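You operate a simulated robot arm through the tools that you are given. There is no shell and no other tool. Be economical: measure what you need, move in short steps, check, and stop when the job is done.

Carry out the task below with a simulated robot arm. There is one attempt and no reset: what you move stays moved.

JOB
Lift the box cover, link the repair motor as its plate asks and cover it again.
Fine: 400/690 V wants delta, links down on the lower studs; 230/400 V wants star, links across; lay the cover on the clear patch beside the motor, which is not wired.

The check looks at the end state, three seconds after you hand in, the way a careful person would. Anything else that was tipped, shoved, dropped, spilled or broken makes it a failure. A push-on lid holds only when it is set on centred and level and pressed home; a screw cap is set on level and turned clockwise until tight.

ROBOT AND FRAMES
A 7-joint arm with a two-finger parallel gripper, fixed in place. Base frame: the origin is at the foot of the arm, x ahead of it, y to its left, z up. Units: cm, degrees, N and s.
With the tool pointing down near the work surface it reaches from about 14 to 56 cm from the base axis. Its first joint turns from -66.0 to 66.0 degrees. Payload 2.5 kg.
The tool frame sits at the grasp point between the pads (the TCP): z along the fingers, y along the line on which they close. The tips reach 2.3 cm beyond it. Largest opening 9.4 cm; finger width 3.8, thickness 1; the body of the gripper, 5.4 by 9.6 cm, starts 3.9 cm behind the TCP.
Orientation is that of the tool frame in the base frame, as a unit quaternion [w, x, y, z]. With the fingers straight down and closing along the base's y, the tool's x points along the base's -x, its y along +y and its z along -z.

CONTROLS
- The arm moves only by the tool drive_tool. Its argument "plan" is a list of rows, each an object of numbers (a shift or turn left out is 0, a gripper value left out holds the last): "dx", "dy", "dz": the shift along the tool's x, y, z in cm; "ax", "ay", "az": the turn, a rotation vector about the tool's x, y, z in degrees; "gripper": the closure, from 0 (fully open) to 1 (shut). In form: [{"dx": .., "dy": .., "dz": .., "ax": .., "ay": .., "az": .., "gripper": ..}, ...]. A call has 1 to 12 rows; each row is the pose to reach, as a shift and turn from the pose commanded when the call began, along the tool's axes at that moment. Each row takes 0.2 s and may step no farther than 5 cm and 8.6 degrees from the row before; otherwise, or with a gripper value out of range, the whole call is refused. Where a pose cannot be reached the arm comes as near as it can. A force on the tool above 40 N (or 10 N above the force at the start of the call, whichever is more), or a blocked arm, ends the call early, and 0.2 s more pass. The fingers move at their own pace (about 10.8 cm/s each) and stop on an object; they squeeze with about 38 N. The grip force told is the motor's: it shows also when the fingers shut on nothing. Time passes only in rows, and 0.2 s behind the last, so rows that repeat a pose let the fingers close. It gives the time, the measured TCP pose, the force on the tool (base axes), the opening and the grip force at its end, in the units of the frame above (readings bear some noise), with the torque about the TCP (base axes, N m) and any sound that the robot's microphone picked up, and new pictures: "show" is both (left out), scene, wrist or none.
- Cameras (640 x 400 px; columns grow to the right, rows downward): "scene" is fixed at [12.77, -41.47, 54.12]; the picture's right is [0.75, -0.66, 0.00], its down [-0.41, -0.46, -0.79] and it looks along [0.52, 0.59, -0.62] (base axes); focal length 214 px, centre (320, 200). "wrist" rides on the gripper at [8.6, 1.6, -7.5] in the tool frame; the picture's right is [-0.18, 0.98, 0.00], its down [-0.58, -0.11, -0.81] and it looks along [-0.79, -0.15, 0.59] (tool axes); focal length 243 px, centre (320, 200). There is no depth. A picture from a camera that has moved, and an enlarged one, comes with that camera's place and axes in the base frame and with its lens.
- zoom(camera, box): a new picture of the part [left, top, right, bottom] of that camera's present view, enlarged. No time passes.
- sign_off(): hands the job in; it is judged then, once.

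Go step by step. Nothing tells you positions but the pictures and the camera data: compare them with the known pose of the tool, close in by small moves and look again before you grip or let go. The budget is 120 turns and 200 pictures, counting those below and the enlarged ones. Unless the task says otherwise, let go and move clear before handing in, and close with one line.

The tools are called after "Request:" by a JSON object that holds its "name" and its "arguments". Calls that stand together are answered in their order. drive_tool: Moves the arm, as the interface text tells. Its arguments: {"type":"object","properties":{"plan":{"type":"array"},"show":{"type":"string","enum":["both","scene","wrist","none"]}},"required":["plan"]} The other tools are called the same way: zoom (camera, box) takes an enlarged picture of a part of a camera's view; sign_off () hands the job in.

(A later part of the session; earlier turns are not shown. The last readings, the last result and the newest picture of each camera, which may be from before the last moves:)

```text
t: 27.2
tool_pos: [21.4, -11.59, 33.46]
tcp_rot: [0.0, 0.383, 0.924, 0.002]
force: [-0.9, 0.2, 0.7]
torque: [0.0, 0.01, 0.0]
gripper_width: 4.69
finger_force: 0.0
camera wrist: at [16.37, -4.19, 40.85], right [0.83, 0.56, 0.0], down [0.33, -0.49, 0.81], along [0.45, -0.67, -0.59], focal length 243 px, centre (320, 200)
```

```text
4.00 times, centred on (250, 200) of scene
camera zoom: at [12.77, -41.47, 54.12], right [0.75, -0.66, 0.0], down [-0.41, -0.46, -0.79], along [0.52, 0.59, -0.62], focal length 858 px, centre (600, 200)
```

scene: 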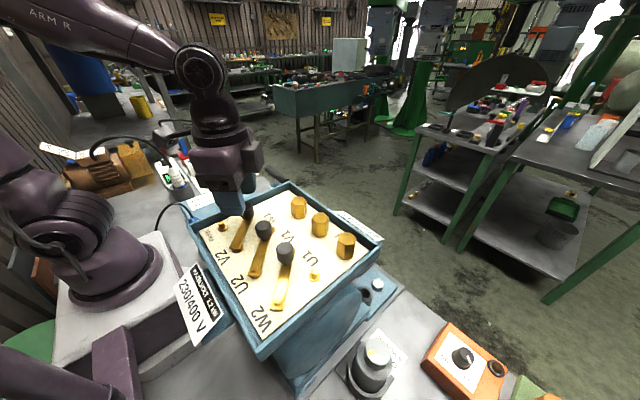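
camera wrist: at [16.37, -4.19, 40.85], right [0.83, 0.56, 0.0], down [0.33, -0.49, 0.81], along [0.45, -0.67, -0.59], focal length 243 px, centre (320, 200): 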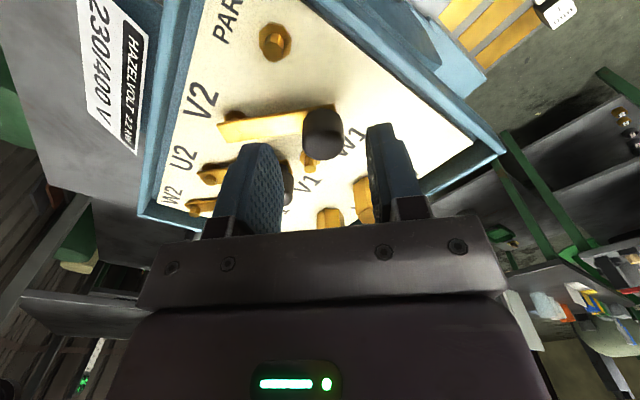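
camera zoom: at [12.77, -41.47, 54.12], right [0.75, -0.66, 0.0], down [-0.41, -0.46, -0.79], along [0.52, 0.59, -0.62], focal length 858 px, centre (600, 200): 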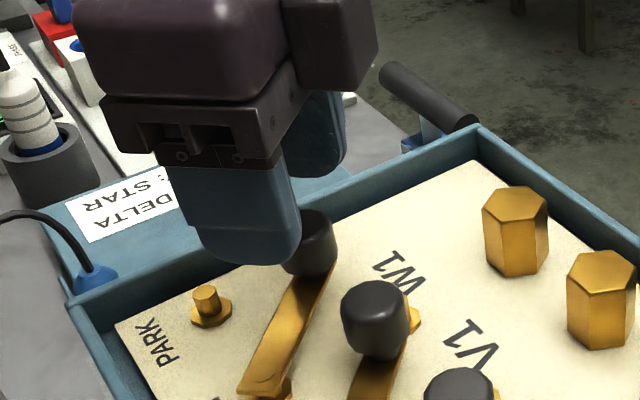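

Request:
{"name": "drive_tool", "arguments": {"plan": [{"dx": 0.2, "dz": 1.5}, {"dx": 0.3, "dz": 3.1}]}}

Request:
{"name": "zoom", "arguments": {"camera": "scene", "box": [190, 150, 310, 250]}}

Request:
{"name": "zoom", "arguments": {"camera": "wrist", "box": [200, 100, 440, 250]}}

```text
t: 27.8
tool_pos: [21.1, -11.28, 30.32]
tcp_rot: [0.0, 0.383, 0.924, 0.001]
force: [0.1, 0.8, -0.5]
torque: [0.02, -0.03, -0.02]
gripper_width: 4.72
finger_force: 0.0
camera wrist: at [16.13, -3.98, 37.67], right [0.83, 0.56, 0.0], down [0.33, -0.49, 0.81], along [0.46, -0.67, -0.59], focal length 243 px, centre (320, 200)
```

scene: 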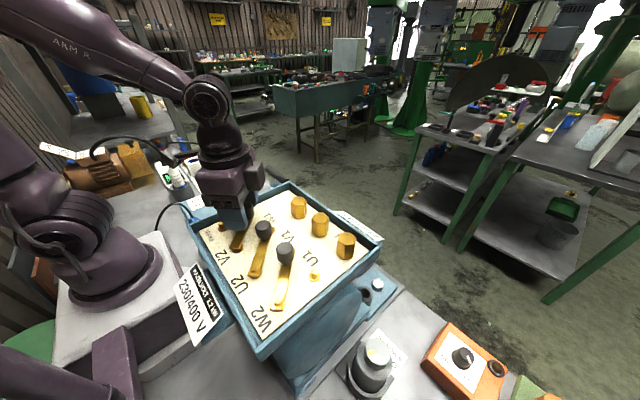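
wrist: 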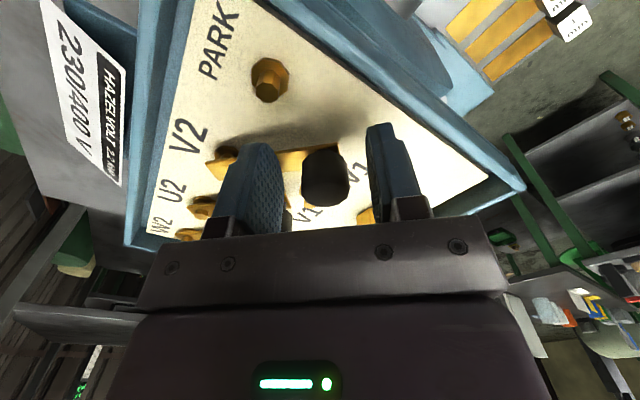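

```text
4.00 times, centred on (250, 200) of scene
camera zoom: at [12.77, -41.47, 54.12], right [0.75, -0.66, 0.0], down [-0.41, -0.46, -0.79], along [0.52, 0.59, -0.62], focal length 858 px, centre (600, 200)
```

zoom: 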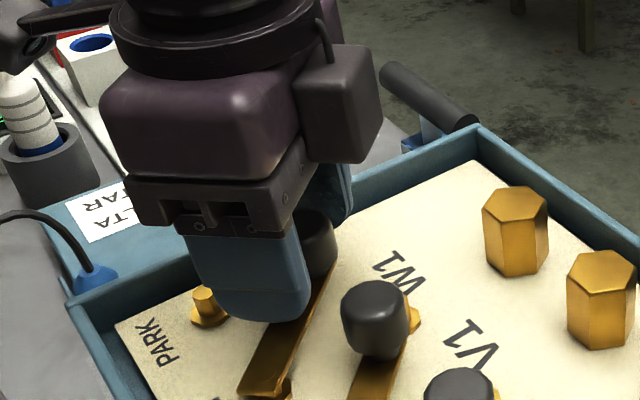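

```text
2.67 times, centred on (320, 175) of wrist
camera zoom: at [16.13, -3.98, 37.67], right [0.83, 0.56, 0.0], down [0.33, -0.49, 0.81], along [0.46, -0.67, -0.59], focal length 647 px, centre (320, 267)
```

zoom: 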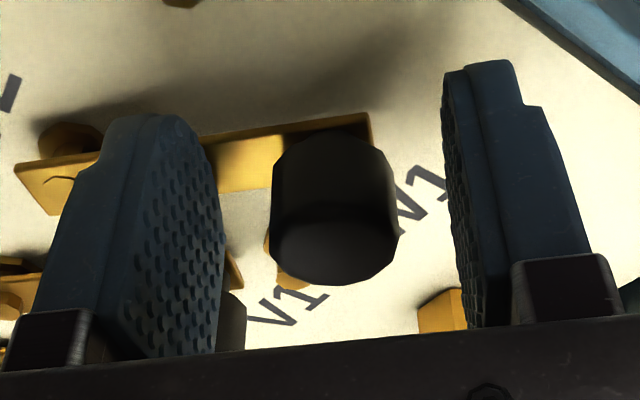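

The knob is centred between the pads with the tips above the link. Gripping it.

Request:
{"name": "drive_tool", "arguments": {"plan": [{"gripper": 1}, {"gripper": 1}, {"gripper": 1}], "show": "none"}}

Request:
{"name": "zoom", "arguments": {"camera": "wrist", "box": [200, 100, 440, 250]}}

```text
t: 28.6
tool_pos: [21.11, -11.16, 30.24]
tcp_rot: [0.001, 0.382, 0.924, 0.001]
force: [14.2, 13.4, -10.2]
torque: [-0.24, -0.34, 0.18]
gripper_width: 2.35
finger_force: 45.3
```

```text
2.67 times, centred on (320, 175) of wrist
camera zoom: at [16.17, -3.91, 37.67], right [0.82, 0.57, 0.0], down [0.33, -0.49, 0.81], along [0.46, -0.66, -0.59], focal length 647 px, centre (320, 267)
```

zoom: 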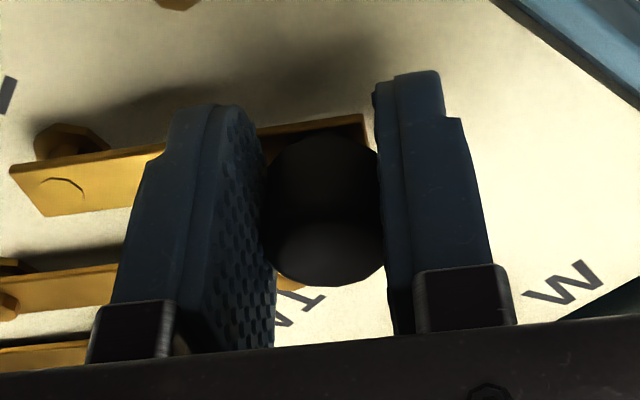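

The pivot is rigid and my grip is slightly off, giving about 20 N along the link. I'll ease outward a little to relieve it.

Request:
{"name": "drive_tool", "arguments": {"plan": [{"dy": 0.1}, {"dy": 0.15}], "show": "none"}}

```text
t: 29.2
tool_pos: [21.16, -11.2, 30.31]
tcp_rot: [0.0, 0.383, 0.924, 0.0]
force: [11.5, 7.1, -21.3]
torque: [-0.49, -0.62, 0.26]
gripper_width: 2.37
finger_force: 45.0
```

Request:
{"name": "drive_tool", "arguments": {"plan": [{"dz": 0.1}, {"dz": 0.15}], "show": "none"}}

```text
t: 29.8
tool_pos: [21.14, -11.19, 30.17]
tcp_rot: [0.0, 0.385, 0.923, 0.001]
force: [5.5, 6.2, 3.9]
torque: [0.89, 0.99, 0.05]
gripper_width: 2.34
finger_force: 44.6
```

Now a small test swing of 6° about the V2 pivot.

Request:
{"name": "drive_tool", "arguments": {"plan": [{"dx": 0.31, "dy": -0.01, "dz": -0.03, "az": -3}, {"dx": 0.63, "dy": -0.03, "dz": -0.03, "az": -6}], "show": "wrist"}}

```text
t: 30.4
tool_pos: [20.69, -10.77, 30.33]
tcp_rot: [0.0, 0.335, 0.942, 0.001]
force: [-8.0, -1.7, -4.6]
torque: [-0.4, -0.57, -0.33]
gripper_width: 2.33
finger_force: 45.0
camera wrist: at [14.99, -4.09, 37.68], right [0.76, 0.65, 0.0], down [0.38, -0.45, 0.81], along [0.52, -0.62, -0.59], focal length 243 px, centre (320, 200)
```

wrist: 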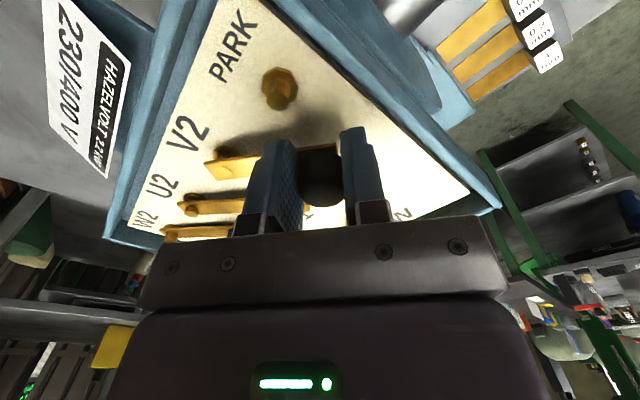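

It moves freely with low forces. Continuing the swing.

Request:
{"name": "drive_tool", "arguments": {"plan": [{"dx": 0.63, "dy": -0.03, "az": -6}, {"dx": 1.25, "dy": -0.13, "az": -12}, {"dx": 1.85, "dy": -0.29, "az": -18}], "show": "wrist"}}

```text
t: 31.1
tool_pos: [19.24, -10.16, 30.34]
tcp_rot: [0.0, 0.208, 0.978, -0.003]
force: [-1.5, -2.6, -1.7]
torque: [0.21, 0.01, 0.02]
gripper_width: 2.33
finger_force: 44.9
stopped in row 3: the force on the tool passed its limit at 44 N (the readings are from after the stop); the commanded pose is now the measured one
camera wrist: at [12.0, -5.13, 37.67], right [0.57, 0.82, 0.0], down [0.49, -0.33, 0.81], along [0.66, -0.46, -0.59], focal length 243 px, centre (320, 200)
```

wrist: 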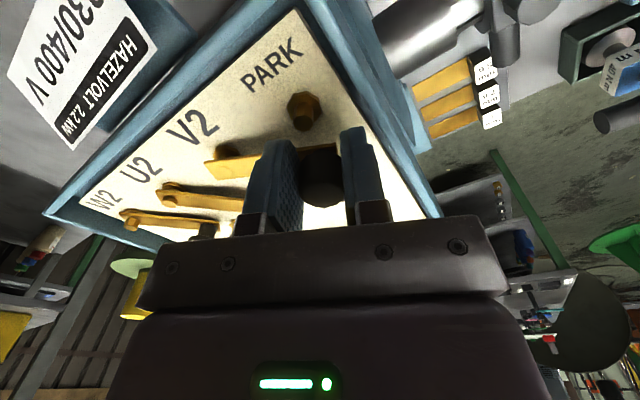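

The stop came from my arc being off by about 6°; the refitted pivot is near (17.4,-15.9). Continuing on the corrected arc in smaller steps.

Request:
{"name": "drive_tool", "arguments": {"plan": [{"dx": 0.32, "dy": -0.04, "az": -3}, {"dx": 0.64, "dy": -0.1, "az": -6}], "show": "wrist"}}

Request:
{"name": "zoom", "arguments": {"camera": "scene", "box": [180, 170, 300, 270]}}

```text
t: 31.7
tool_pos: [18.56, -10.17, 30.33]
tcp_rot: [-0.002, 0.157, 0.988, -0.003]
force: [-2.3, -8.1, -12.2]
torque: [0.02, -0.97, -0.03]
gripper_width: 2.37
finger_force: 45.1
camera wrist: at [10.91, -5.76, 37.68], right [0.48, 0.88, -0.01], down [0.52, -0.28, 0.81], along [0.71, -0.39, -0.59], focal length 243 px, centre (320, 200)
```

wrist: 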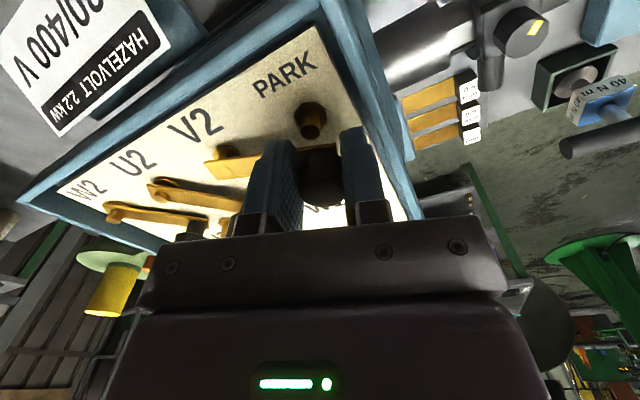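

```text
4.00 times, centred on (240, 220) of scene
camera zoom: at [12.77, -41.48, 54.12], right [0.75, -0.66, 0.0], down [-0.41, -0.46, -0.79], along [0.52, 0.59, -0.62], focal length 858 px, centre (640, 120)
```

zoom: 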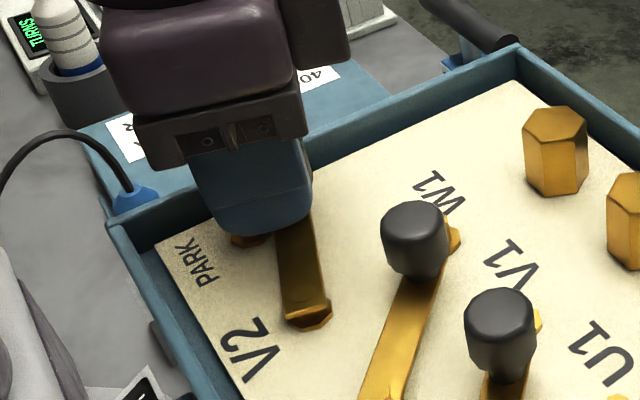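

Request:
{"name": "drive_tool", "arguments": {"plan": [{"dx": 0.29, "dy": -0.16, "dz": 0.06, "az": -3}, {"dx": 0.58, "dy": -0.31, "dz": 0.08, "az": -6}], "show": "wrist"}}

```text
t: 32.3
tool_pos: [18.12, -10.05, 30.34]
tcp_rot: [-0.001, 0.103, 0.995, 0.001]
force: [-1.5, 22.1, 17.1]
torque: [0.4, 0.17, -0.24]
gripper_width: 2.37
finger_force: 45.2
camera wrist: at [9.95, -6.59, 37.69], right [0.38, 0.92, 0.0], down [0.55, -0.22, 0.81], along [0.74, -0.31, -0.59], focal length 243 px, centre (320, 200)
```

wrist: 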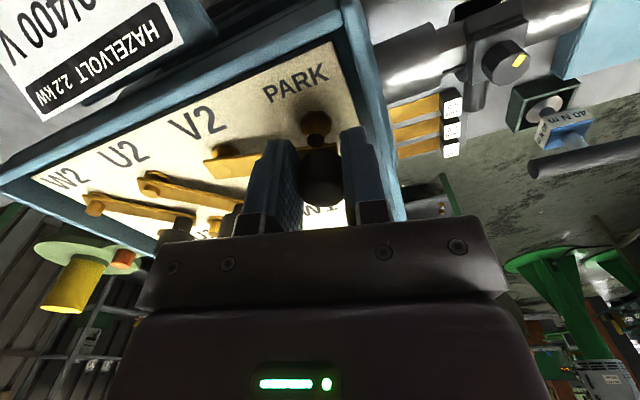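

Request:
{"name": "zoom", "arguments": {"camera": "wrist", "box": [240, 80, 400, 200]}}

Request:
{"name": "zoom", "arguments": {"camera": "scene", "box": [190, 190, 270, 260]}}

```text
3.33 times, centred on (320, 140) of wrist
camera zoom: at [9.95, -6.59, 37.69], right [0.38, 0.92, 0.0], down [0.55, -0.22, 0.81], along [0.74, -0.31, -0.59], focal length 809 px, centre (320, 400)
```

zoom: 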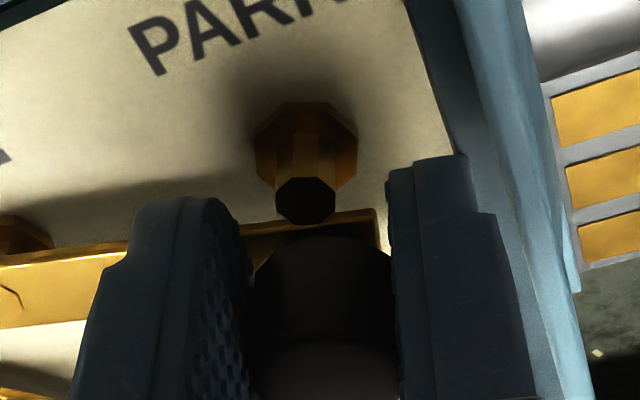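

```text
5.71 times, centred on (230, 225) of scene
camera zoom: at [12.76, -41.47, 54.13], right [0.75, -0.66, 0.0], down [-0.41, -0.46, -0.79], along [0.52, 0.59, -0.62], focal length 1226 px, centre (834, 57)
```

zoom: 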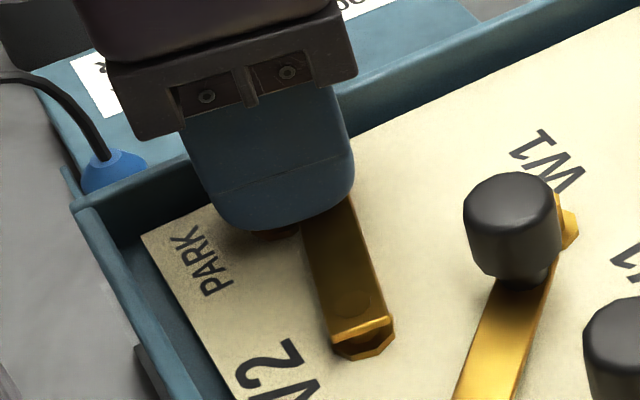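

Request:
{"name": "drive_tool", "arguments": {"plan": [{"dx": 0.05, "dy": 0.08, "dz": -0.04}, {"dx": 0.27, "dy": 0.07, "dz": -0.04, "az": -3}], "show": "none"}}

```text
t: 32.9
tool_pos: [17.73, -10.04, 30.34]
tcp_rot: [0.0, 0.078, 0.997, -0.001]
force: [-0.3, 24.5, 26.0]
torque: [0.3, -0.37, -0.02]
gripper_width: 2.35
finger_force: 44.5
```

Request:
{"name": "drive_tool", "arguments": {"plan": [{"dy": 0.1, "dz": -0.1}, {"dy": 0.12, "dz": -0.1}], "show": "none"}}

Request:
{"name": "zoom", "arguments": {"camera": "wrist", "box": [240, 80, 400, 200]}}

```text
t: 33.5
tool_pos: [17.78, -9.99, 30.23]
tcp_rot: [-0.001, 0.078, 0.997, -0.003]
force: [2.7, 2.1, -8.3]
torque: [0.14, -1.0, 0.14]
gripper_width: 2.34
finger_force: 45.5
```

```text
3.33 times, centred on (320, 140) of wrist
camera zoom: at [9.46, -6.92, 37.68], right [0.34, 0.94, -0.01], down [0.56, -0.19, 0.81], along [0.76, -0.27, -0.59], focal length 809 px, centre (320, 400)
```

zoom: 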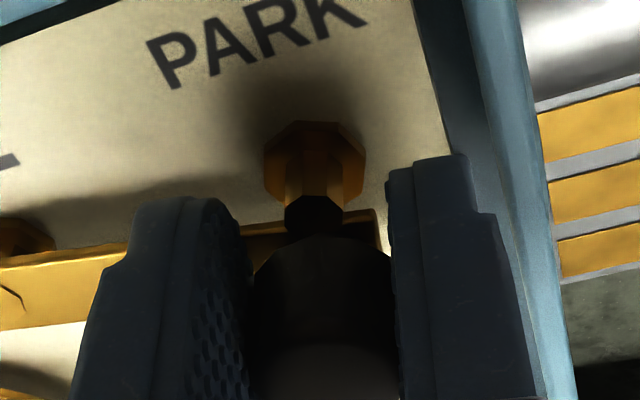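

Forces are near neutral. Next small step.

Request:
{"name": "drive_tool", "arguments": {"plan": [{"dx": 0.15, "dy": -0.02, "dz": 0.02, "az": -1.5}, {"dx": 0.31, "dy": -0.04, "dz": 0.02, "az": -3}], "show": "none"}}

Request:
{"name": "zoom", "arguments": {"camera": "wrist", "box": [240, 80, 400, 200]}}

```text
t: 34.1
tool_pos: [17.43, -10.1, 30.28]
tcp_rot: [-0.002, 0.052, 0.999, -0.002]
force: [-1.3, -15.3, -19.0]
torque: [0.08, -0.71, 0.02]
gripper_width: 2.33
finger_force: 45.1
```

```text
3.33 times, centred on (320, 140) of wrist
camera zoom: at [9.0, -7.34, 37.69], right [0.29, 0.96, -0.01], down [0.57, -0.16, 0.8], along [0.77, -0.23, -0.59], focal length 809 px, centre (320, 400)
```

zoom: 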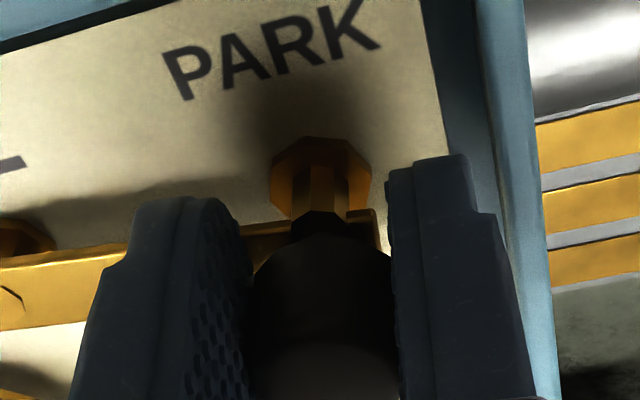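

Request:
{"name": "drive_tool", "arguments": {"plan": [{"dx": 0.15, "dy": -0.07, "dz": 0.05, "az": -1.5}, {"dx": 0.32, "dy": -0.09, "dz": 0.05, "az": -3}], "show": "none"}}

Request:
{"name": "zoom", "arguments": {"camera": "wrist", "box": [240, 80, 400, 200]}}

```text
t: 34.7
tool_pos: [17.14, -9.9, 30.17]
tcp_rot: [-0.002, 0.024, 1.0, -0.001]
force: [-4.2, -13.6, -10.4]
torque: [0.25, 0.54, -0.2]
gripper_width: 2.34
finger_force: 45.0
```

```text
3.33 times, centred on (320, 140) of wrist
camera zoom: at [8.57, -7.82, 37.7], right [0.23, 0.97, 0.0], down [0.58, -0.14, 0.8], along [0.78, -0.19, -0.59], focal length 809 px, centre (320, 400)
```

zoom: 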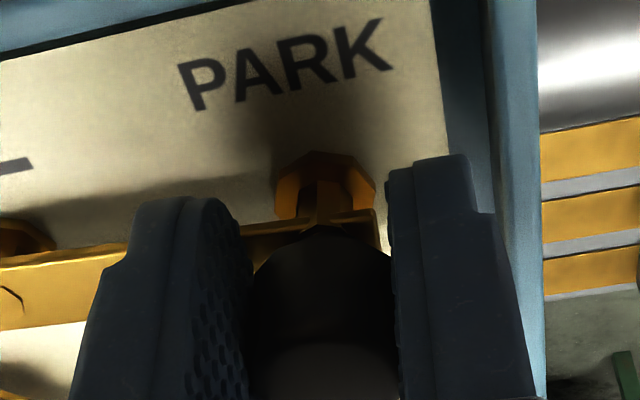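

The stud is entering an open slot in the link's end. Continuing until it bottoms out.

Request:
{"name": "drive_tool", "arguments": {"plan": [{"dx": 0.15, "dy": -0.06, "dz": 0.02, "az": -1.5}, {"dx": 0.32, "dy": -0.08, "dz": 0.02, "az": -3}], "show": "none"}}

Request:
{"name": "zoom", "arguments": {"camera": "wrist", "box": [240, 80, 400, 200]}}

```text
t: 35.3
tool_pos: [16.75, -9.91, 30.35]
tcp_rot: [-0.001, -0.001, 1.0, -0.003]
force: [-3.6, -19.4, -3.0]
torque: [0.13, 1.28, -0.4]
gripper_width: 2.35
finger_force: 45.1
```

```text
3.33 times, centred on (320, 140) of wrist
camera zoom: at [8.14, -8.28, 37.68], right [0.18, 0.98, -0.01], down [0.58, -0.1, 0.81], along [0.79, -0.15, -0.59], focal length 809 px, centre (320, 400)
```

zoom: 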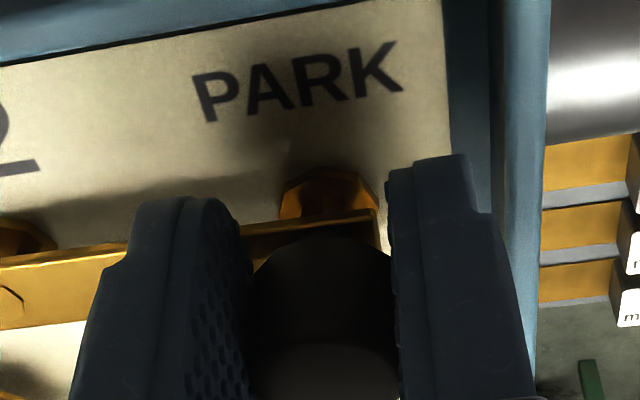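

Request:
{"name": "zoom", "arguments": {"camera": "scene", "box": [180, 190, 280, 270]}}

```text
5.00 times, centred on (230, 230) of scene
camera zoom: at [12.77, -41.48, 54.12], right [0.75, -0.66, 0.0], down [-0.41, -0.46, -0.79], along [0.52, 0.59, -0.62], focal length 1072 px, centre (770, 50)
```

zoom: 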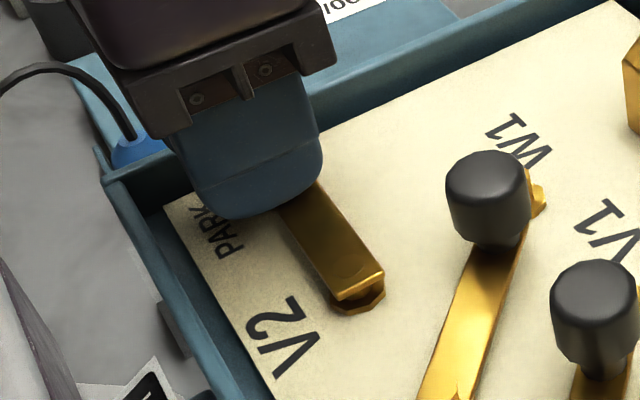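

Request:
{"name": "zoom", "arguments": {"camera": "scene", "box": [220, 220, 260, 250]}}

```text
13.33 times, centred on (240, 235) of scene
camera zoom: at [12.77, -41.48, 54.12], right [0.75, -0.66, 0.0], down [-0.41, -0.46, -0.79], along [0.52, 0.59, -0.62], focal length 2860 px, centre (1387, -267)
```

zoom: 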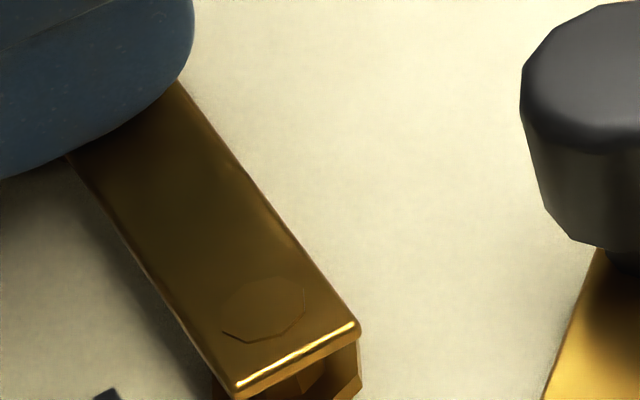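

The link now lies across from V2 to PARK, aligned within about half a degree. The box wall is close, so I'll open just a crack and lift straight up.

Request:
{"name": "drive_tool", "arguments": {"plan": [{"gripper": 0.69}, {"gripper": 0.69}, {"dz": -1, "gripper": 0.69}, {"dz": -3, "gripper": 0.69}, {"dz": -6, "gripper": 0.69}, {"dz": -10, "gripper": 0.5}]}}

Request:
{"name": "zoom", "arguments": {"camera": "scene", "box": [190, 180, 350, 300]}}

Request:
{"name": "zoom", "arguments": {"camera": "wrist", "box": [120, 0, 440, 200]}}

```text
t: 36.7
tool_pos: [16.92, -10.02, 40.2]
tcp_rot: [-0.001, 0.0, 1.0, -0.002]
force: [0.3, 1.0, 0.1]
torque: [0.02, 0.01, -0.01]
gripper_width: 4.68
finger_force: 0.0
camera wrist: at [8.22, -8.32, 47.71], right [0.18, 0.98, 0.0], down [0.58, -0.11, 0.81], along [0.79, -0.15, -0.59], focal length 243 px, centre (320, 200)
```

scene: 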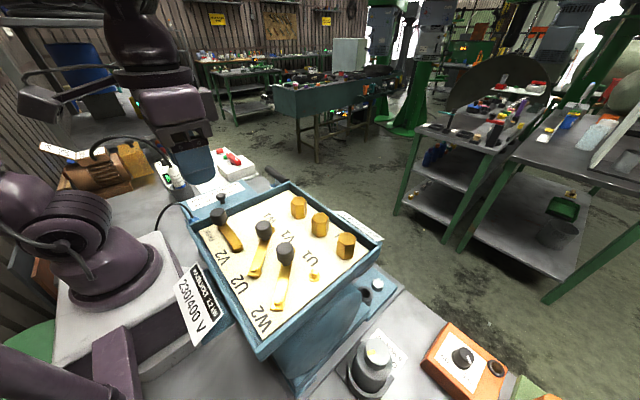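
wrist: 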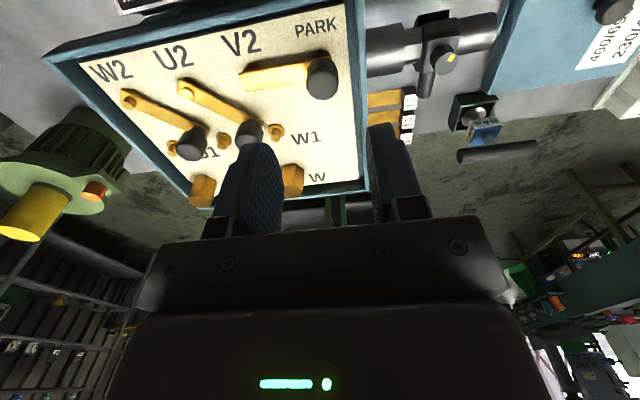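

```text
3.33 times, centred on (270, 240) of scene
camera zoom: at [12.77, -41.47, 54.12], right [0.75, -0.66, 0.0], down [-0.41, -0.46, -0.79], along [0.52, 0.59, -0.62], focal length 715 px, centre (487, 67)
```

zoom: 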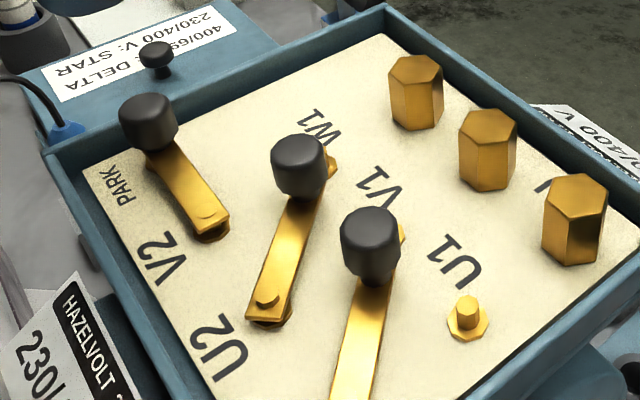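

```text
2.00 times, centred on (280, 100) of wrist
camera zoom: at [8.22, -8.32, 47.71], right [0.18, 0.98, 0.0], down [0.58, -0.11, 0.81], along [0.79, -0.15, -0.59], focal length 485 px, centre (400, 400)
```

zoom: 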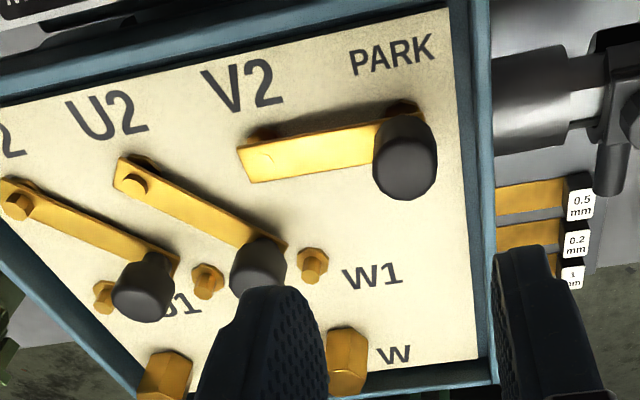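

Link 3 is in place, and the geometry resolves well: pivots at x≈17.35, with y −27.9, −21.9 and −15.9, and a 6.0 cm arm. Next is the U2 link, whose knob should be at (21.6,-17.66).

Request:
{"name": "drive_tool", "arguments": {"plan": [{"dx": -0.8, "dy": -1.3, "az": 7.5, "gripper": 0.5}, {"dx": -1.6, "dy": -2.6, "az": 15}, {"dx": -2.4, "dy": -3.9, "dz": 1, "az": 22.5}, {"dx": -3.2, "dy": -5.2, "dz": 2, "az": 30}, {"dx": -4, "dy": -6.5, "dz": 4, "az": 37.5}, {"dx": -4.67, "dy": -7.64, "dz": 6.5, "az": 45}]}}

Request:
{"name": "zoom", "arguments": {"camera": "wrist", "box": [200, 60, 440, 210]}}

```text
t: 38.1
tool_pos: [21.68, -17.63, 33.82]
tcp_rot: [0.001, 0.383, 0.924, -0.003]
force: [0.1, 0.0, -0.1]
torque: [0.01, -0.02, -0.01]
gripper_width: 4.69
finger_force: 0.1
camera wrist: at [16.64, -10.32, 41.12], right [0.83, 0.56, 0.0], down [0.34, -0.49, 0.81], along [0.45, -0.67, -0.59], focal length 243 px, centre (320, 200)
```

scene: 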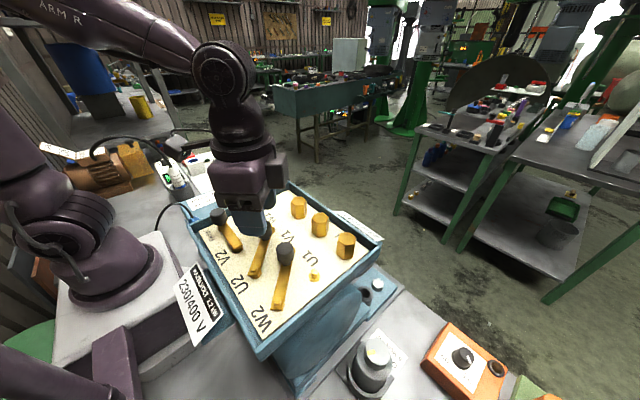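
wrist: 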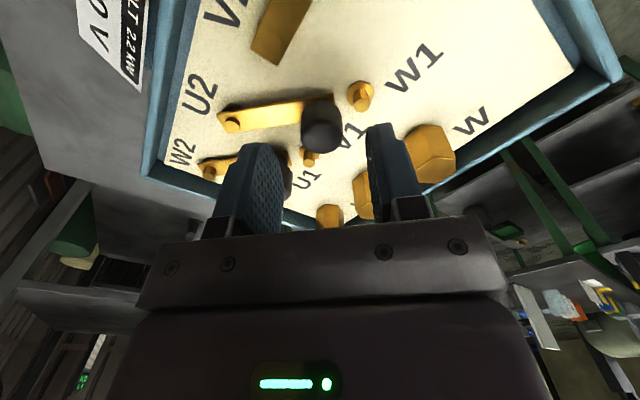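

```text
2.67 times, centred on (320, 135) of wrist
camera zoom: at [16.64, -10.32, 41.12], right [0.83, 0.56, 0.0], down [0.34, -0.49, 0.81], along [0.45, -0.67, -0.59], focal length 647 px, centre (320, 373)
```

zoom: 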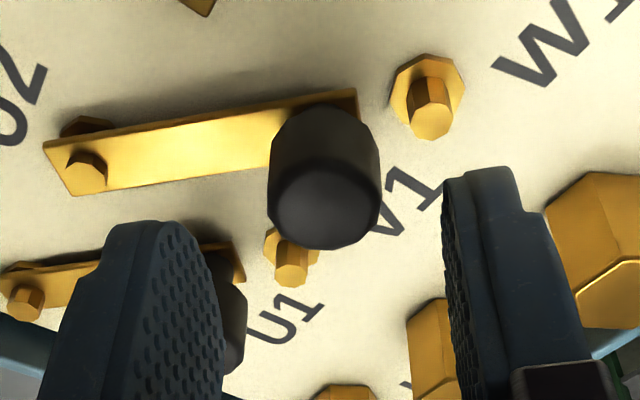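

Knob 2 is centred as predicted. Descending to grip with the tips just above the link plane.

Request:
{"name": "drive_tool", "arguments": {"plan": [{"dz": 1.7}, {"dz": 3.4}, {"dz": 3.4, "gripper": 1}, {"dz": 3.4, "gripper": 1}, {"dz": 3.4, "gripper": 1}], "show": "none"}}

Request:
{"name": "zoom", "arguments": {"camera": "wrist", "box": [200, 100, 440, 250]}}

```text
t: 39.3
tool_pos: [21.65, -17.67, 30.26]
tcp_rot: [0.0, 0.382, 0.924, -0.002]
force: [2.8, 5.2, 1.9]
torque: [0.19, -0.29, -0.08]
gripper_width: 2.32
finger_force: 44.6
```

```text
2.67 times, centred on (320, 175) of wrist
camera zoom: at [16.64, -10.31, 37.73], right [0.82, 0.57, 0.0], down [0.34, -0.48, 0.81], along [0.46, -0.67, -0.59], focal length 647 px, centre (320, 267)
```

zoom: 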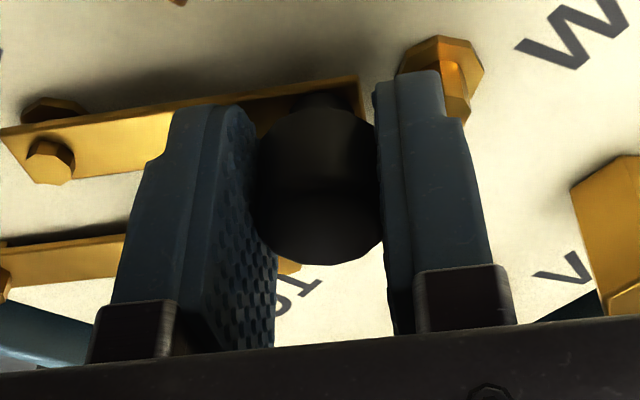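

Grip is clean with low forces. Swinging along the exact 6 cm arc.

Request:
{"name": "drive_tool", "arguments": {"plan": [{"dx": 0.42, "dy": -0.02, "az": -4}, {"dx": 0.84, "dy": -0.06, "az": -8}, {"dx": 1.25, "dy": -0.13, "az": -12}, {"dx": 1.65, "dy": -0.23, "az": -16}, {"dx": 2.05, "dy": -0.36, "az": -20}], "show": "none"}}

```text
t: 40.5
tool_pos: [19.69, -16.37, 30.35]
tcp_rot: [-0.002, 0.215, 0.977, -0.003]
force: [8.4, 3.2, -19.0]
torque: [-0.14, -0.88, 0.38]
gripper_width: 2.36
finger_force: 45.0
```

Request:
{"name": "drive_tool", "arguments": {"plan": [{"dx": 0.42, "dy": -0.03, "dz": 0.05, "az": -4}, {"dx": 0.84, "dy": -0.07, "dz": 0.05, "az": -8}, {"dx": 1.25, "dy": -0.14, "dz": 0.05, "az": -12}], "show": "wrist"}}

Request:
{"name": "zoom", "arguments": {"camera": "scene", "box": [190, 190, 310, 280]}}

```text
t: 41.3
tool_pos: [18.43, -16.02, 30.43]
tcp_rot: [-0.001, 0.112, 0.994, -0.003]
force: [4.3, -3.1, -8.2]
torque: [0.39, 0.72, 0.33]
gripper_width: 2.34
finger_force: 44.9
camera wrist: at [10.46, -12.48, 37.78], right [0.4, 0.92, -0.01], down [0.55, -0.23, 0.81], along [0.74, -0.32, -0.59], focal length 243 px, centre (320, 200)
```

wrist: 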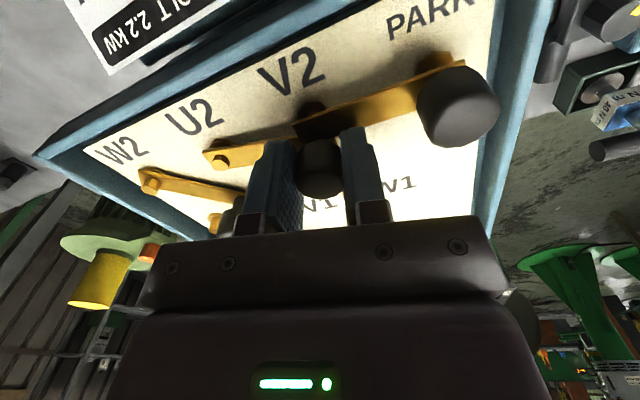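

```text
4.44 times, centred on (250, 235) of scene
camera zoom: at [12.77, -41.48, 54.12], right [0.75, -0.66, 0.0], down [-0.41, -0.46, -0.79], along [0.52, 0.59, -0.62], focal length 953 px, centre (631, 44)
```

zoom: 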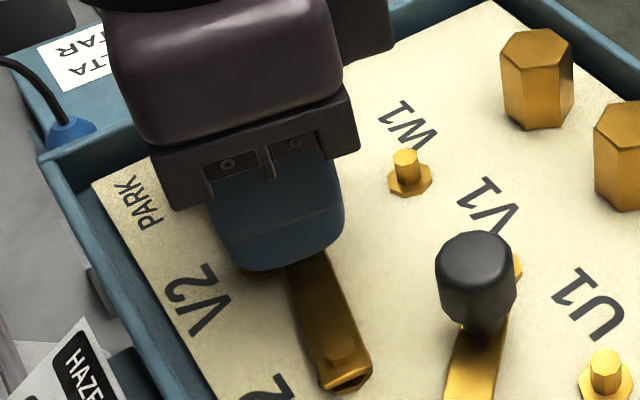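

Request:
{"name": "drive_tool", "arguments": {"plan": [{"dx": 0.31, "dy": -0.02, "az": -3}, {"dx": 0.63, "dy": -0.05, "az": -6}], "show": "none"}}

Request:
{"name": "zoom", "arguments": {"camera": "wrist", "box": [240, 80, 400, 200]}}

```text
t: 41.9
tool_pos: [17.87, -16.02, 30.34]
tcp_rot: [-0.001, 0.06, 0.998, -0.003]
force: [4.6, -10.4, -9.9]
torque: [0.29, 0.79, 0.44]
gripper_width: 2.35
finger_force: 44.8
```

```text
3.33 times, centred on (320, 140) of wrist
camera zoom: at [9.49, -13.26, 37.77], right [0.3, 0.95, -0.01], down [0.57, -0.17, 0.81], along [0.77, -0.25, -0.59], focal length 809 px, centre (320, 400)
```

zoom: 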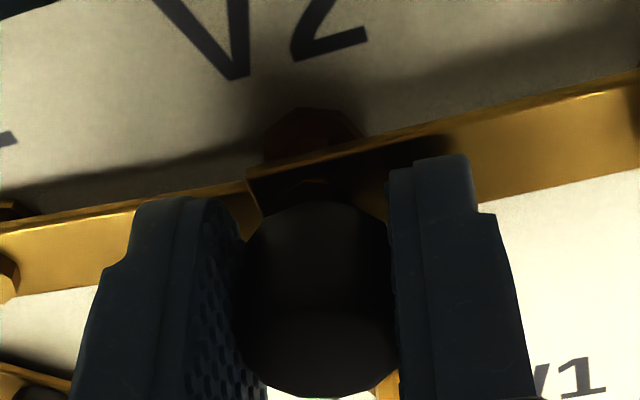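

Request:
{"name": "drive_tool", "arguments": {"plan": [{"dx": 0.36, "dy": -0.06, "dz": 0.03, "az": -3.5}, {"dx": 0.66, "dy": -0.09, "dz": 0.03, "az": -6.9}, {"dx": 0.66, "dy": -0.09, "dz": 0.03, "az": -6.9}], "show": "none"}}

Request:
{"name": "zoom", "arguments": {"camera": "scene", "box": [230, 230, 280, 270]}}

```text
t: 42.7
tool_pos: [17.26, -15.97, 30.36]
tcp_rot: [0.0, 0.0, 1.0, -0.002]
force: [0.6, -14.6, 0.8]
torque: [0.21, 0.29, -0.27]
gripper_width: 2.35
finger_force: 44.8
```

```text
10.00 times, centred on (255, 250) of scene
camera zoom: at [12.77, -41.48, 54.12], right [0.75, -0.66, 0.0], down [-0.41, -0.46, -0.79], along [0.52, 0.59, -0.62], focal length 2145 px, centre (970, -300)
```

zoom: 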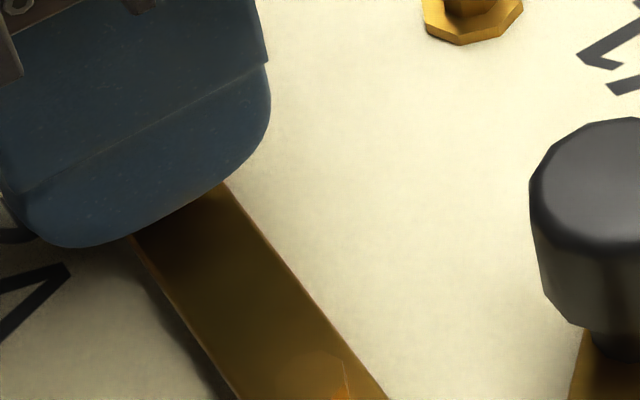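

Nearly aligned, about 1° short. I'll nudge slightly, crack open and lift.

Request:
{"name": "drive_tool", "arguments": {"plan": [{"dx": 0.1, "dy": -0.05, "az": -1}, {"dx": 0.1, "dy": -0.05, "az": -1}, {"dx": 0.1, "dy": -0.05, "az": -1, "gripper": 0.66}, {"dx": 0.1, "dy": -0.05, "az": -1, "gripper": 0.66}, {"dx": 0.1, "dy": -0.05, "dz": -1, "az": -1}, {"dx": 0.1, "dy": -0.05, "dz": -3, "az": -1}, {"dx": 0.1, "dy": -0.05, "dz": -6, "az": -1}, {"dx": 0.1, "dy": -0.05, "dz": -10, "az": -1, "gripper": 0.5}]}}

Request:
{"name": "zoom", "arguments": {"camera": "scene", "box": [190, 180, 350, 300]}}

Request:
{"name": "zoom", "arguments": {"camera": "wrist", "box": [160, 0, 480, 200]}}

```text
t: 44.5
tool_pos: [17.34, -16.15, 40.26]
tcp_rot: [-0.001, -0.009, 1.0, -0.002]
force: [0.3, -0.2, 0.6]
torque: [-0.02, 0.0, -0.01]
gripper_width: 4.71
finger_force: 0.0
camera wrist: at [8.65, -14.54, 47.61], right [0.17, 0.99, 0.0], down [0.59, -0.1, 0.81], along [0.79, -0.14, -0.59], focal length 243 px, centre (320, 200)
```

scene: 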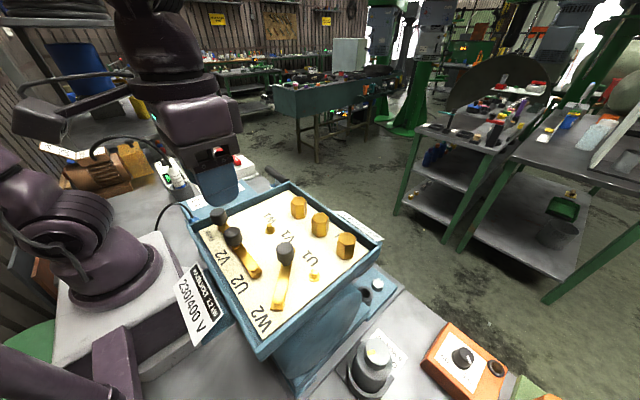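
wrist: 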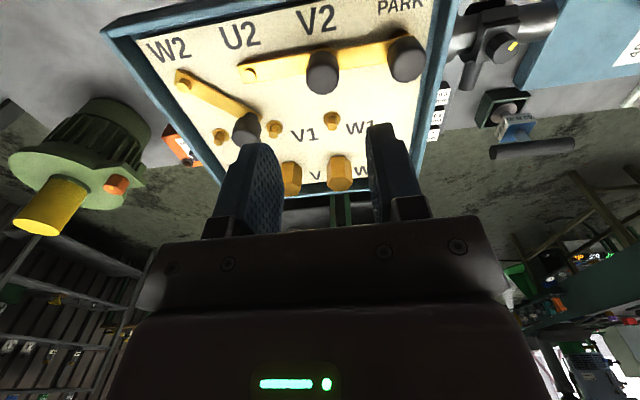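

```text
3.33 times, centred on (270, 240) of scene
camera zoom: at [12.77, -41.47, 54.12], right [0.75, -0.66, 0.0], down [-0.41, -0.46, -0.79], along [0.52, 0.59, -0.62], focal length 715 px, centre (487, 67)
```

zoom: 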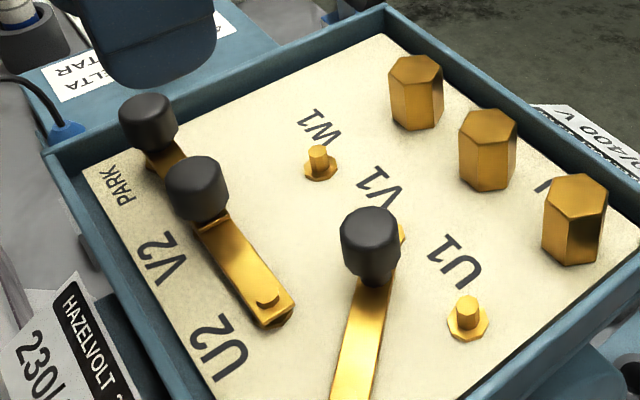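

```text
2.00 times, centred on (320, 100) of wrist
camera zoom: at [8.65, -14.54, 47.61], right [0.17, 0.99, 0.0], down [0.59, -0.1, 0.81], along [0.79, -0.14, -0.59], focal length 485 px, centre (320, 400)
```

zoom: 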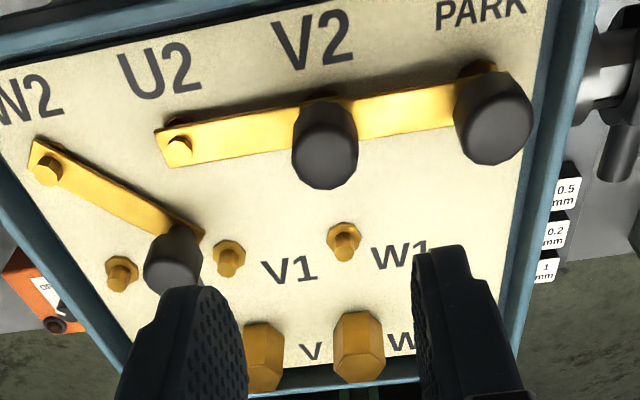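

Links 2 and 3 are collinear and in place. Now link 1, whose knob should be at (21.6,-23.66).

Request:
{"name": "drive_tool", "arguments": {"plan": [{"dx": -0.7, "dy": -1.3, "az": 7.7, "gripper": 0.5}, {"dx": -1.4, "dy": -2.6, "az": 15.4}, {"dx": -2.1, "dy": -3.9, "dz": 1, "az": 23}, {"dx": -2.8, "dy": -5.2, "dz": 2, "az": 30.7}, {"dx": -3.5, "dy": -6.5, "dz": 4, "az": 38.4}, {"dx": -4.12, "dy": -7.58, "dz": 6.5, "az": 46}], "show": "wrist"}}

Request:
{"name": "zoom", "arguments": {"camera": "wrist", "box": [200, 60, 440, 210]}}

```text
t: 45.9
tool_pos: [21.35, -23.52, 33.93]
tcp_rot: [0.0, 0.385, 0.923, -0.002]
force: [0.2, 0.0, 0.4]
torque: [0.0, 0.03, -0.02]
gripper_width: 4.7
finger_force: 0.1
camera wrist: at [16.49, -16.12, 41.3], right [0.83, 0.56, 0.0], down [0.33, -0.49, 0.81], along [0.45, -0.67, -0.59], focal length 243 px, centre (320, 200)
```

wrist: 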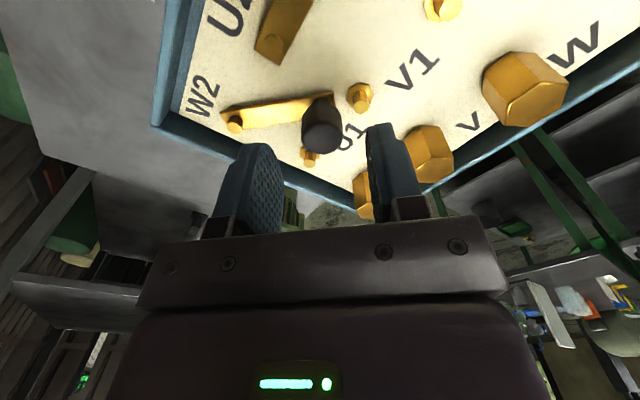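

```text
2.67 times, centred on (320, 135) of wrist
camera zoom: at [16.49, -16.12, 41.3], right [0.83, 0.56, 0.0], down [0.33, -0.49, 0.81], along [0.45, -0.67, -0.59], focal length 647 px, centre (320, 373)
```

zoom: 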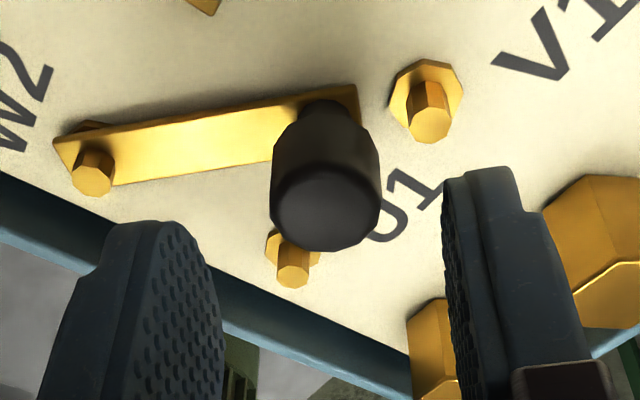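

Request:
{"name": "drive_tool", "arguments": {"plan": [{"dx": -0.1, "dz": 1.8}, {"dx": -0.15, "dz": 3.6}, {"dx": -0.15, "dz": 3.6, "gripper": 1}, {"dx": -0.15, "dz": 3.6, "gripper": 1}, {"dx": -0.15, "dz": 3.6, "gripper": 1}], "show": "none"}}

Request:
{"name": "zoom", "arguments": {"camera": "wrist", "box": [200, 100, 440, 250]}}

```text
t: 47.1
tool_pos: [21.62, -23.57, 30.39]
tcp_rot: [0.0, 0.382, 0.924, -0.002]
force: [0.9, 1.3, -0.9]
torque: [0.09, -0.36, 0.0]
gripper_width: 2.34
finger_force: 45.3
```

```text
2.67 times, centred on (320, 175) of wrist
camera zoom: at [16.57, -16.21, 37.63], right [0.83, 0.56, 0.0], down [0.34, -0.49, 0.81], along [0.45, -0.67, -0.59], focal length 647 px, centre (320, 267)
```

zoom: 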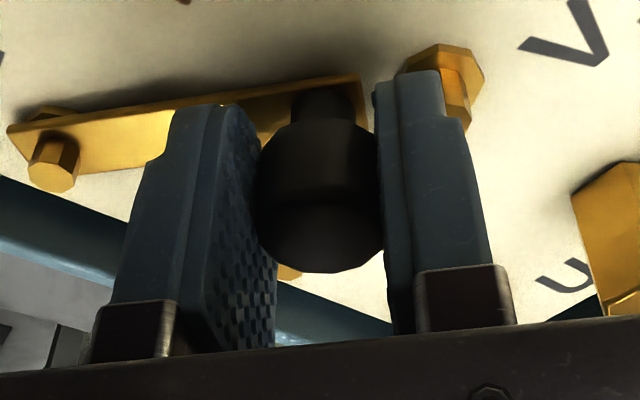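

Gripped cleanly. Swinging link 1.

Request:
{"name": "drive_tool", "arguments": {"plan": [{"dx": 0.42, "dy": -0.02, "az": -4}, {"dx": 0.84, "dy": -0.06, "az": -8}, {"dx": 1.25, "dy": -0.13, "az": -12}, {"dx": 1.65, "dy": -0.23, "az": -16}, {"dx": 2.05, "dy": -0.36, "az": -20}], "show": "none"}}

Request:
{"name": "drive_tool", "arguments": {"plan": [{"dx": 0.42, "dy": -0.03, "dz": 0.02, "az": -4}, {"dx": 0.84, "dy": -0.07, "dz": 0.02, "az": -8}, {"dx": 1.25, "dy": -0.14, "dz": 0.02, "az": -12}], "show": "wrist"}}

```text
t: 48.3
tool_pos: [19.84, -22.48, 30.37]
tcp_rot: [0.001, 0.216, 0.976, -0.003]
force: [-2.6, 0.5, 22.8]
torque: [0.46, 0.14, -0.15]
gripper_width: 2.36
finger_force: 44.6
```

```text
t: 49.1
tool_pos: [18.62, -22.22, 30.14]
tcp_rot: [0.001, 0.114, 0.993, -0.003]
force: [-1.0, -2.5, 25.6]
torque: [0.09, -0.88, -0.1]
gripper_width: 2.34
finger_force: 45.5
camera wrist: at [10.57, -18.47, 37.59], right [0.4, 0.92, -0.01], down [0.54, -0.23, 0.81], along [0.74, -0.33, -0.59], focal length 243 px, centre (320, 200)
```

wrist: 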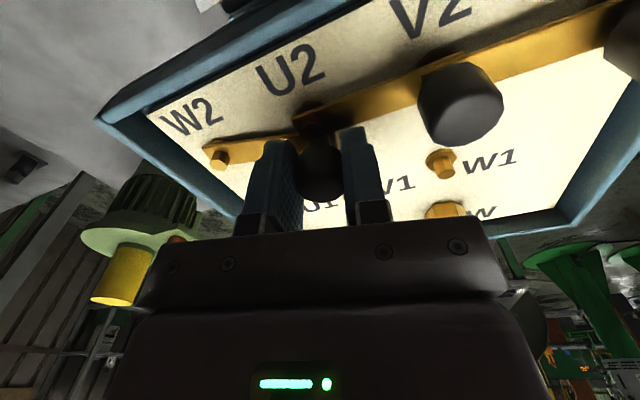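

Request:
{"name": "drive_tool", "arguments": {"plan": [{"dx": 0.42, "dy": -0.02, "dz": -0.06, "az": -4}, {"dx": 0.84, "dy": -0.06, "dz": -0.06, "az": -8}, {"dx": 1.14, "dy": -0.12, "dz": -0.06, "az": -11}, {"dx": 1.35, "dy": -0.17, "dz": -0.06, "az": -13.2}, {"dx": 1.37, "dy": -0.17, "dz": -0.06, "az": -13.5}], "show": "none"}}

Request:
{"name": "zoom", "arguments": {"camera": "scene", "box": [235, 235, 300, 310]}}

```text
t: 50.3
tool_pos: [17.22, -22.05, 30.24]
tcp_rot: [-0.002, -0.003, 1.0, -0.002]
force: [1.0, -31.1, -24.4]
torque: [0.26, -0.31, -0.23]
gripper_width: 2.33
finger_force: 44.6
```

```text
5.33 times, centred on (268, 272) of scene
camera zoom: at [12.77, -41.49, 54.11], right [0.75, -0.66, 0.0], down [-0.41, -0.46, -0.79], along [0.52, 0.59, -0.62], focal length 1144 px, centre (600, -187)
```

zoom: 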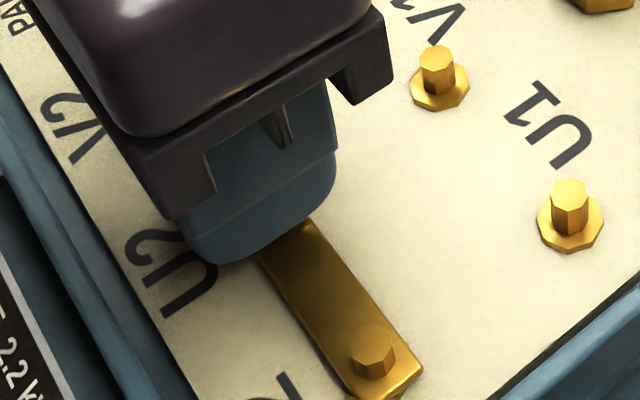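

Link 1 is aligned. Relieving the load, cracking the grip open and lifting.

Request:
{"name": "drive_tool", "arguments": {"plan": [{"dy": -0.08, "dz": 0.05}, {"dy": -0.08, "dz": 0.05, "gripper": 0.66}, {"dy": -0.08, "dz": 0.05, "gripper": 0.66}, {"dy": -0.08, "dz": -1}, {"dy": -0.08, "dz": -3}, {"dy": -0.08, "dz": -7}, {"dy": -0.08, "dz": -12}]}}

Request:
{"name": "zoom", "arguments": {"camera": "scene", "box": [190, 180, 350, 300]}}

Request:
{"name": "zoom", "arguments": {"camera": "wrist", "box": [160, 0, 480, 200]}}

```text
t: 51.9
tool_pos: [17.27, -21.99, 42.4]
tcp_rot: [-0.001, -0.004, 1.0, -0.002]
force: [0.4, 0.8, 0.2]
torque: [-0.02, 0.01, 0.0]
gripper_width: 3.2
finger_force: 0.0
camera wrist: at [8.52, -20.38, 49.75], right [0.18, 0.98, 0.0], down [0.58, -0.1, 0.81], along [0.79, -0.14, -0.59], focal length 243 px, centre (320, 200)
```

scene: 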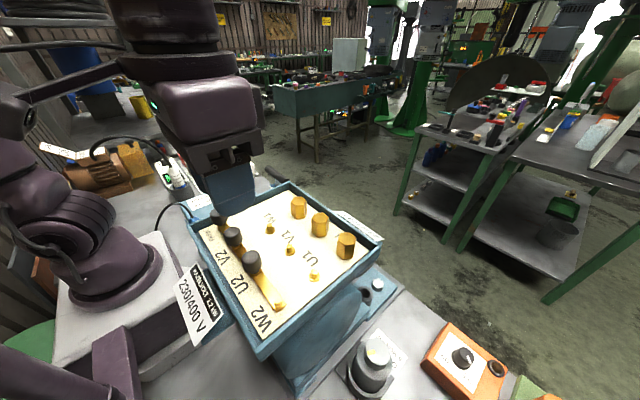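
wrist: 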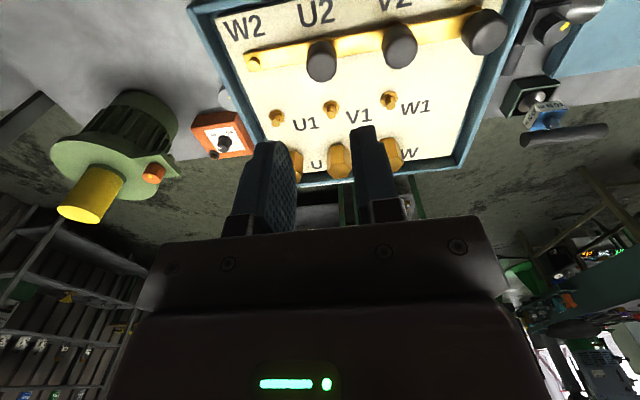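

```text
3.33 times, centred on (270, 240) of scene
camera zoom: at [12.77, -41.47, 54.12], right [0.75, -0.66, 0.0], down [-0.41, -0.46, -0.79], along [0.52, 0.59, -0.62], focal length 715 px, centre (487, 67)
```

zoom: 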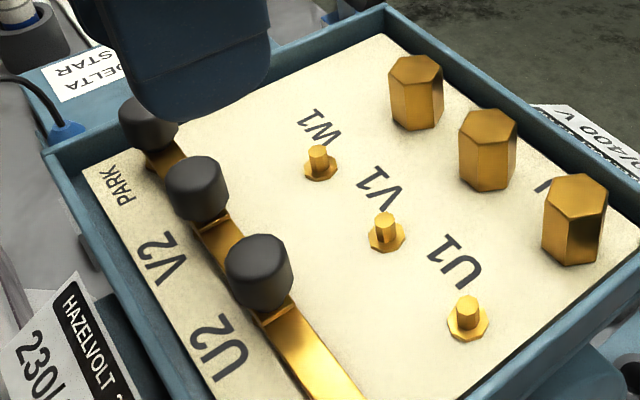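

```text
2.00 times, centred on (320, 100) of wrist
camera zoom: at [8.52, -20.38, 49.75], right [0.18, 0.98, 0.0], down [0.58, -0.1, 0.81], along [0.79, -0.14, -0.59], focal length 485 px, centre (320, 400)
```

zoom: 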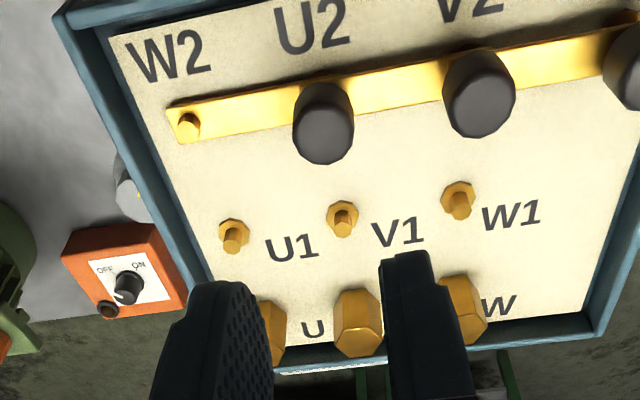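

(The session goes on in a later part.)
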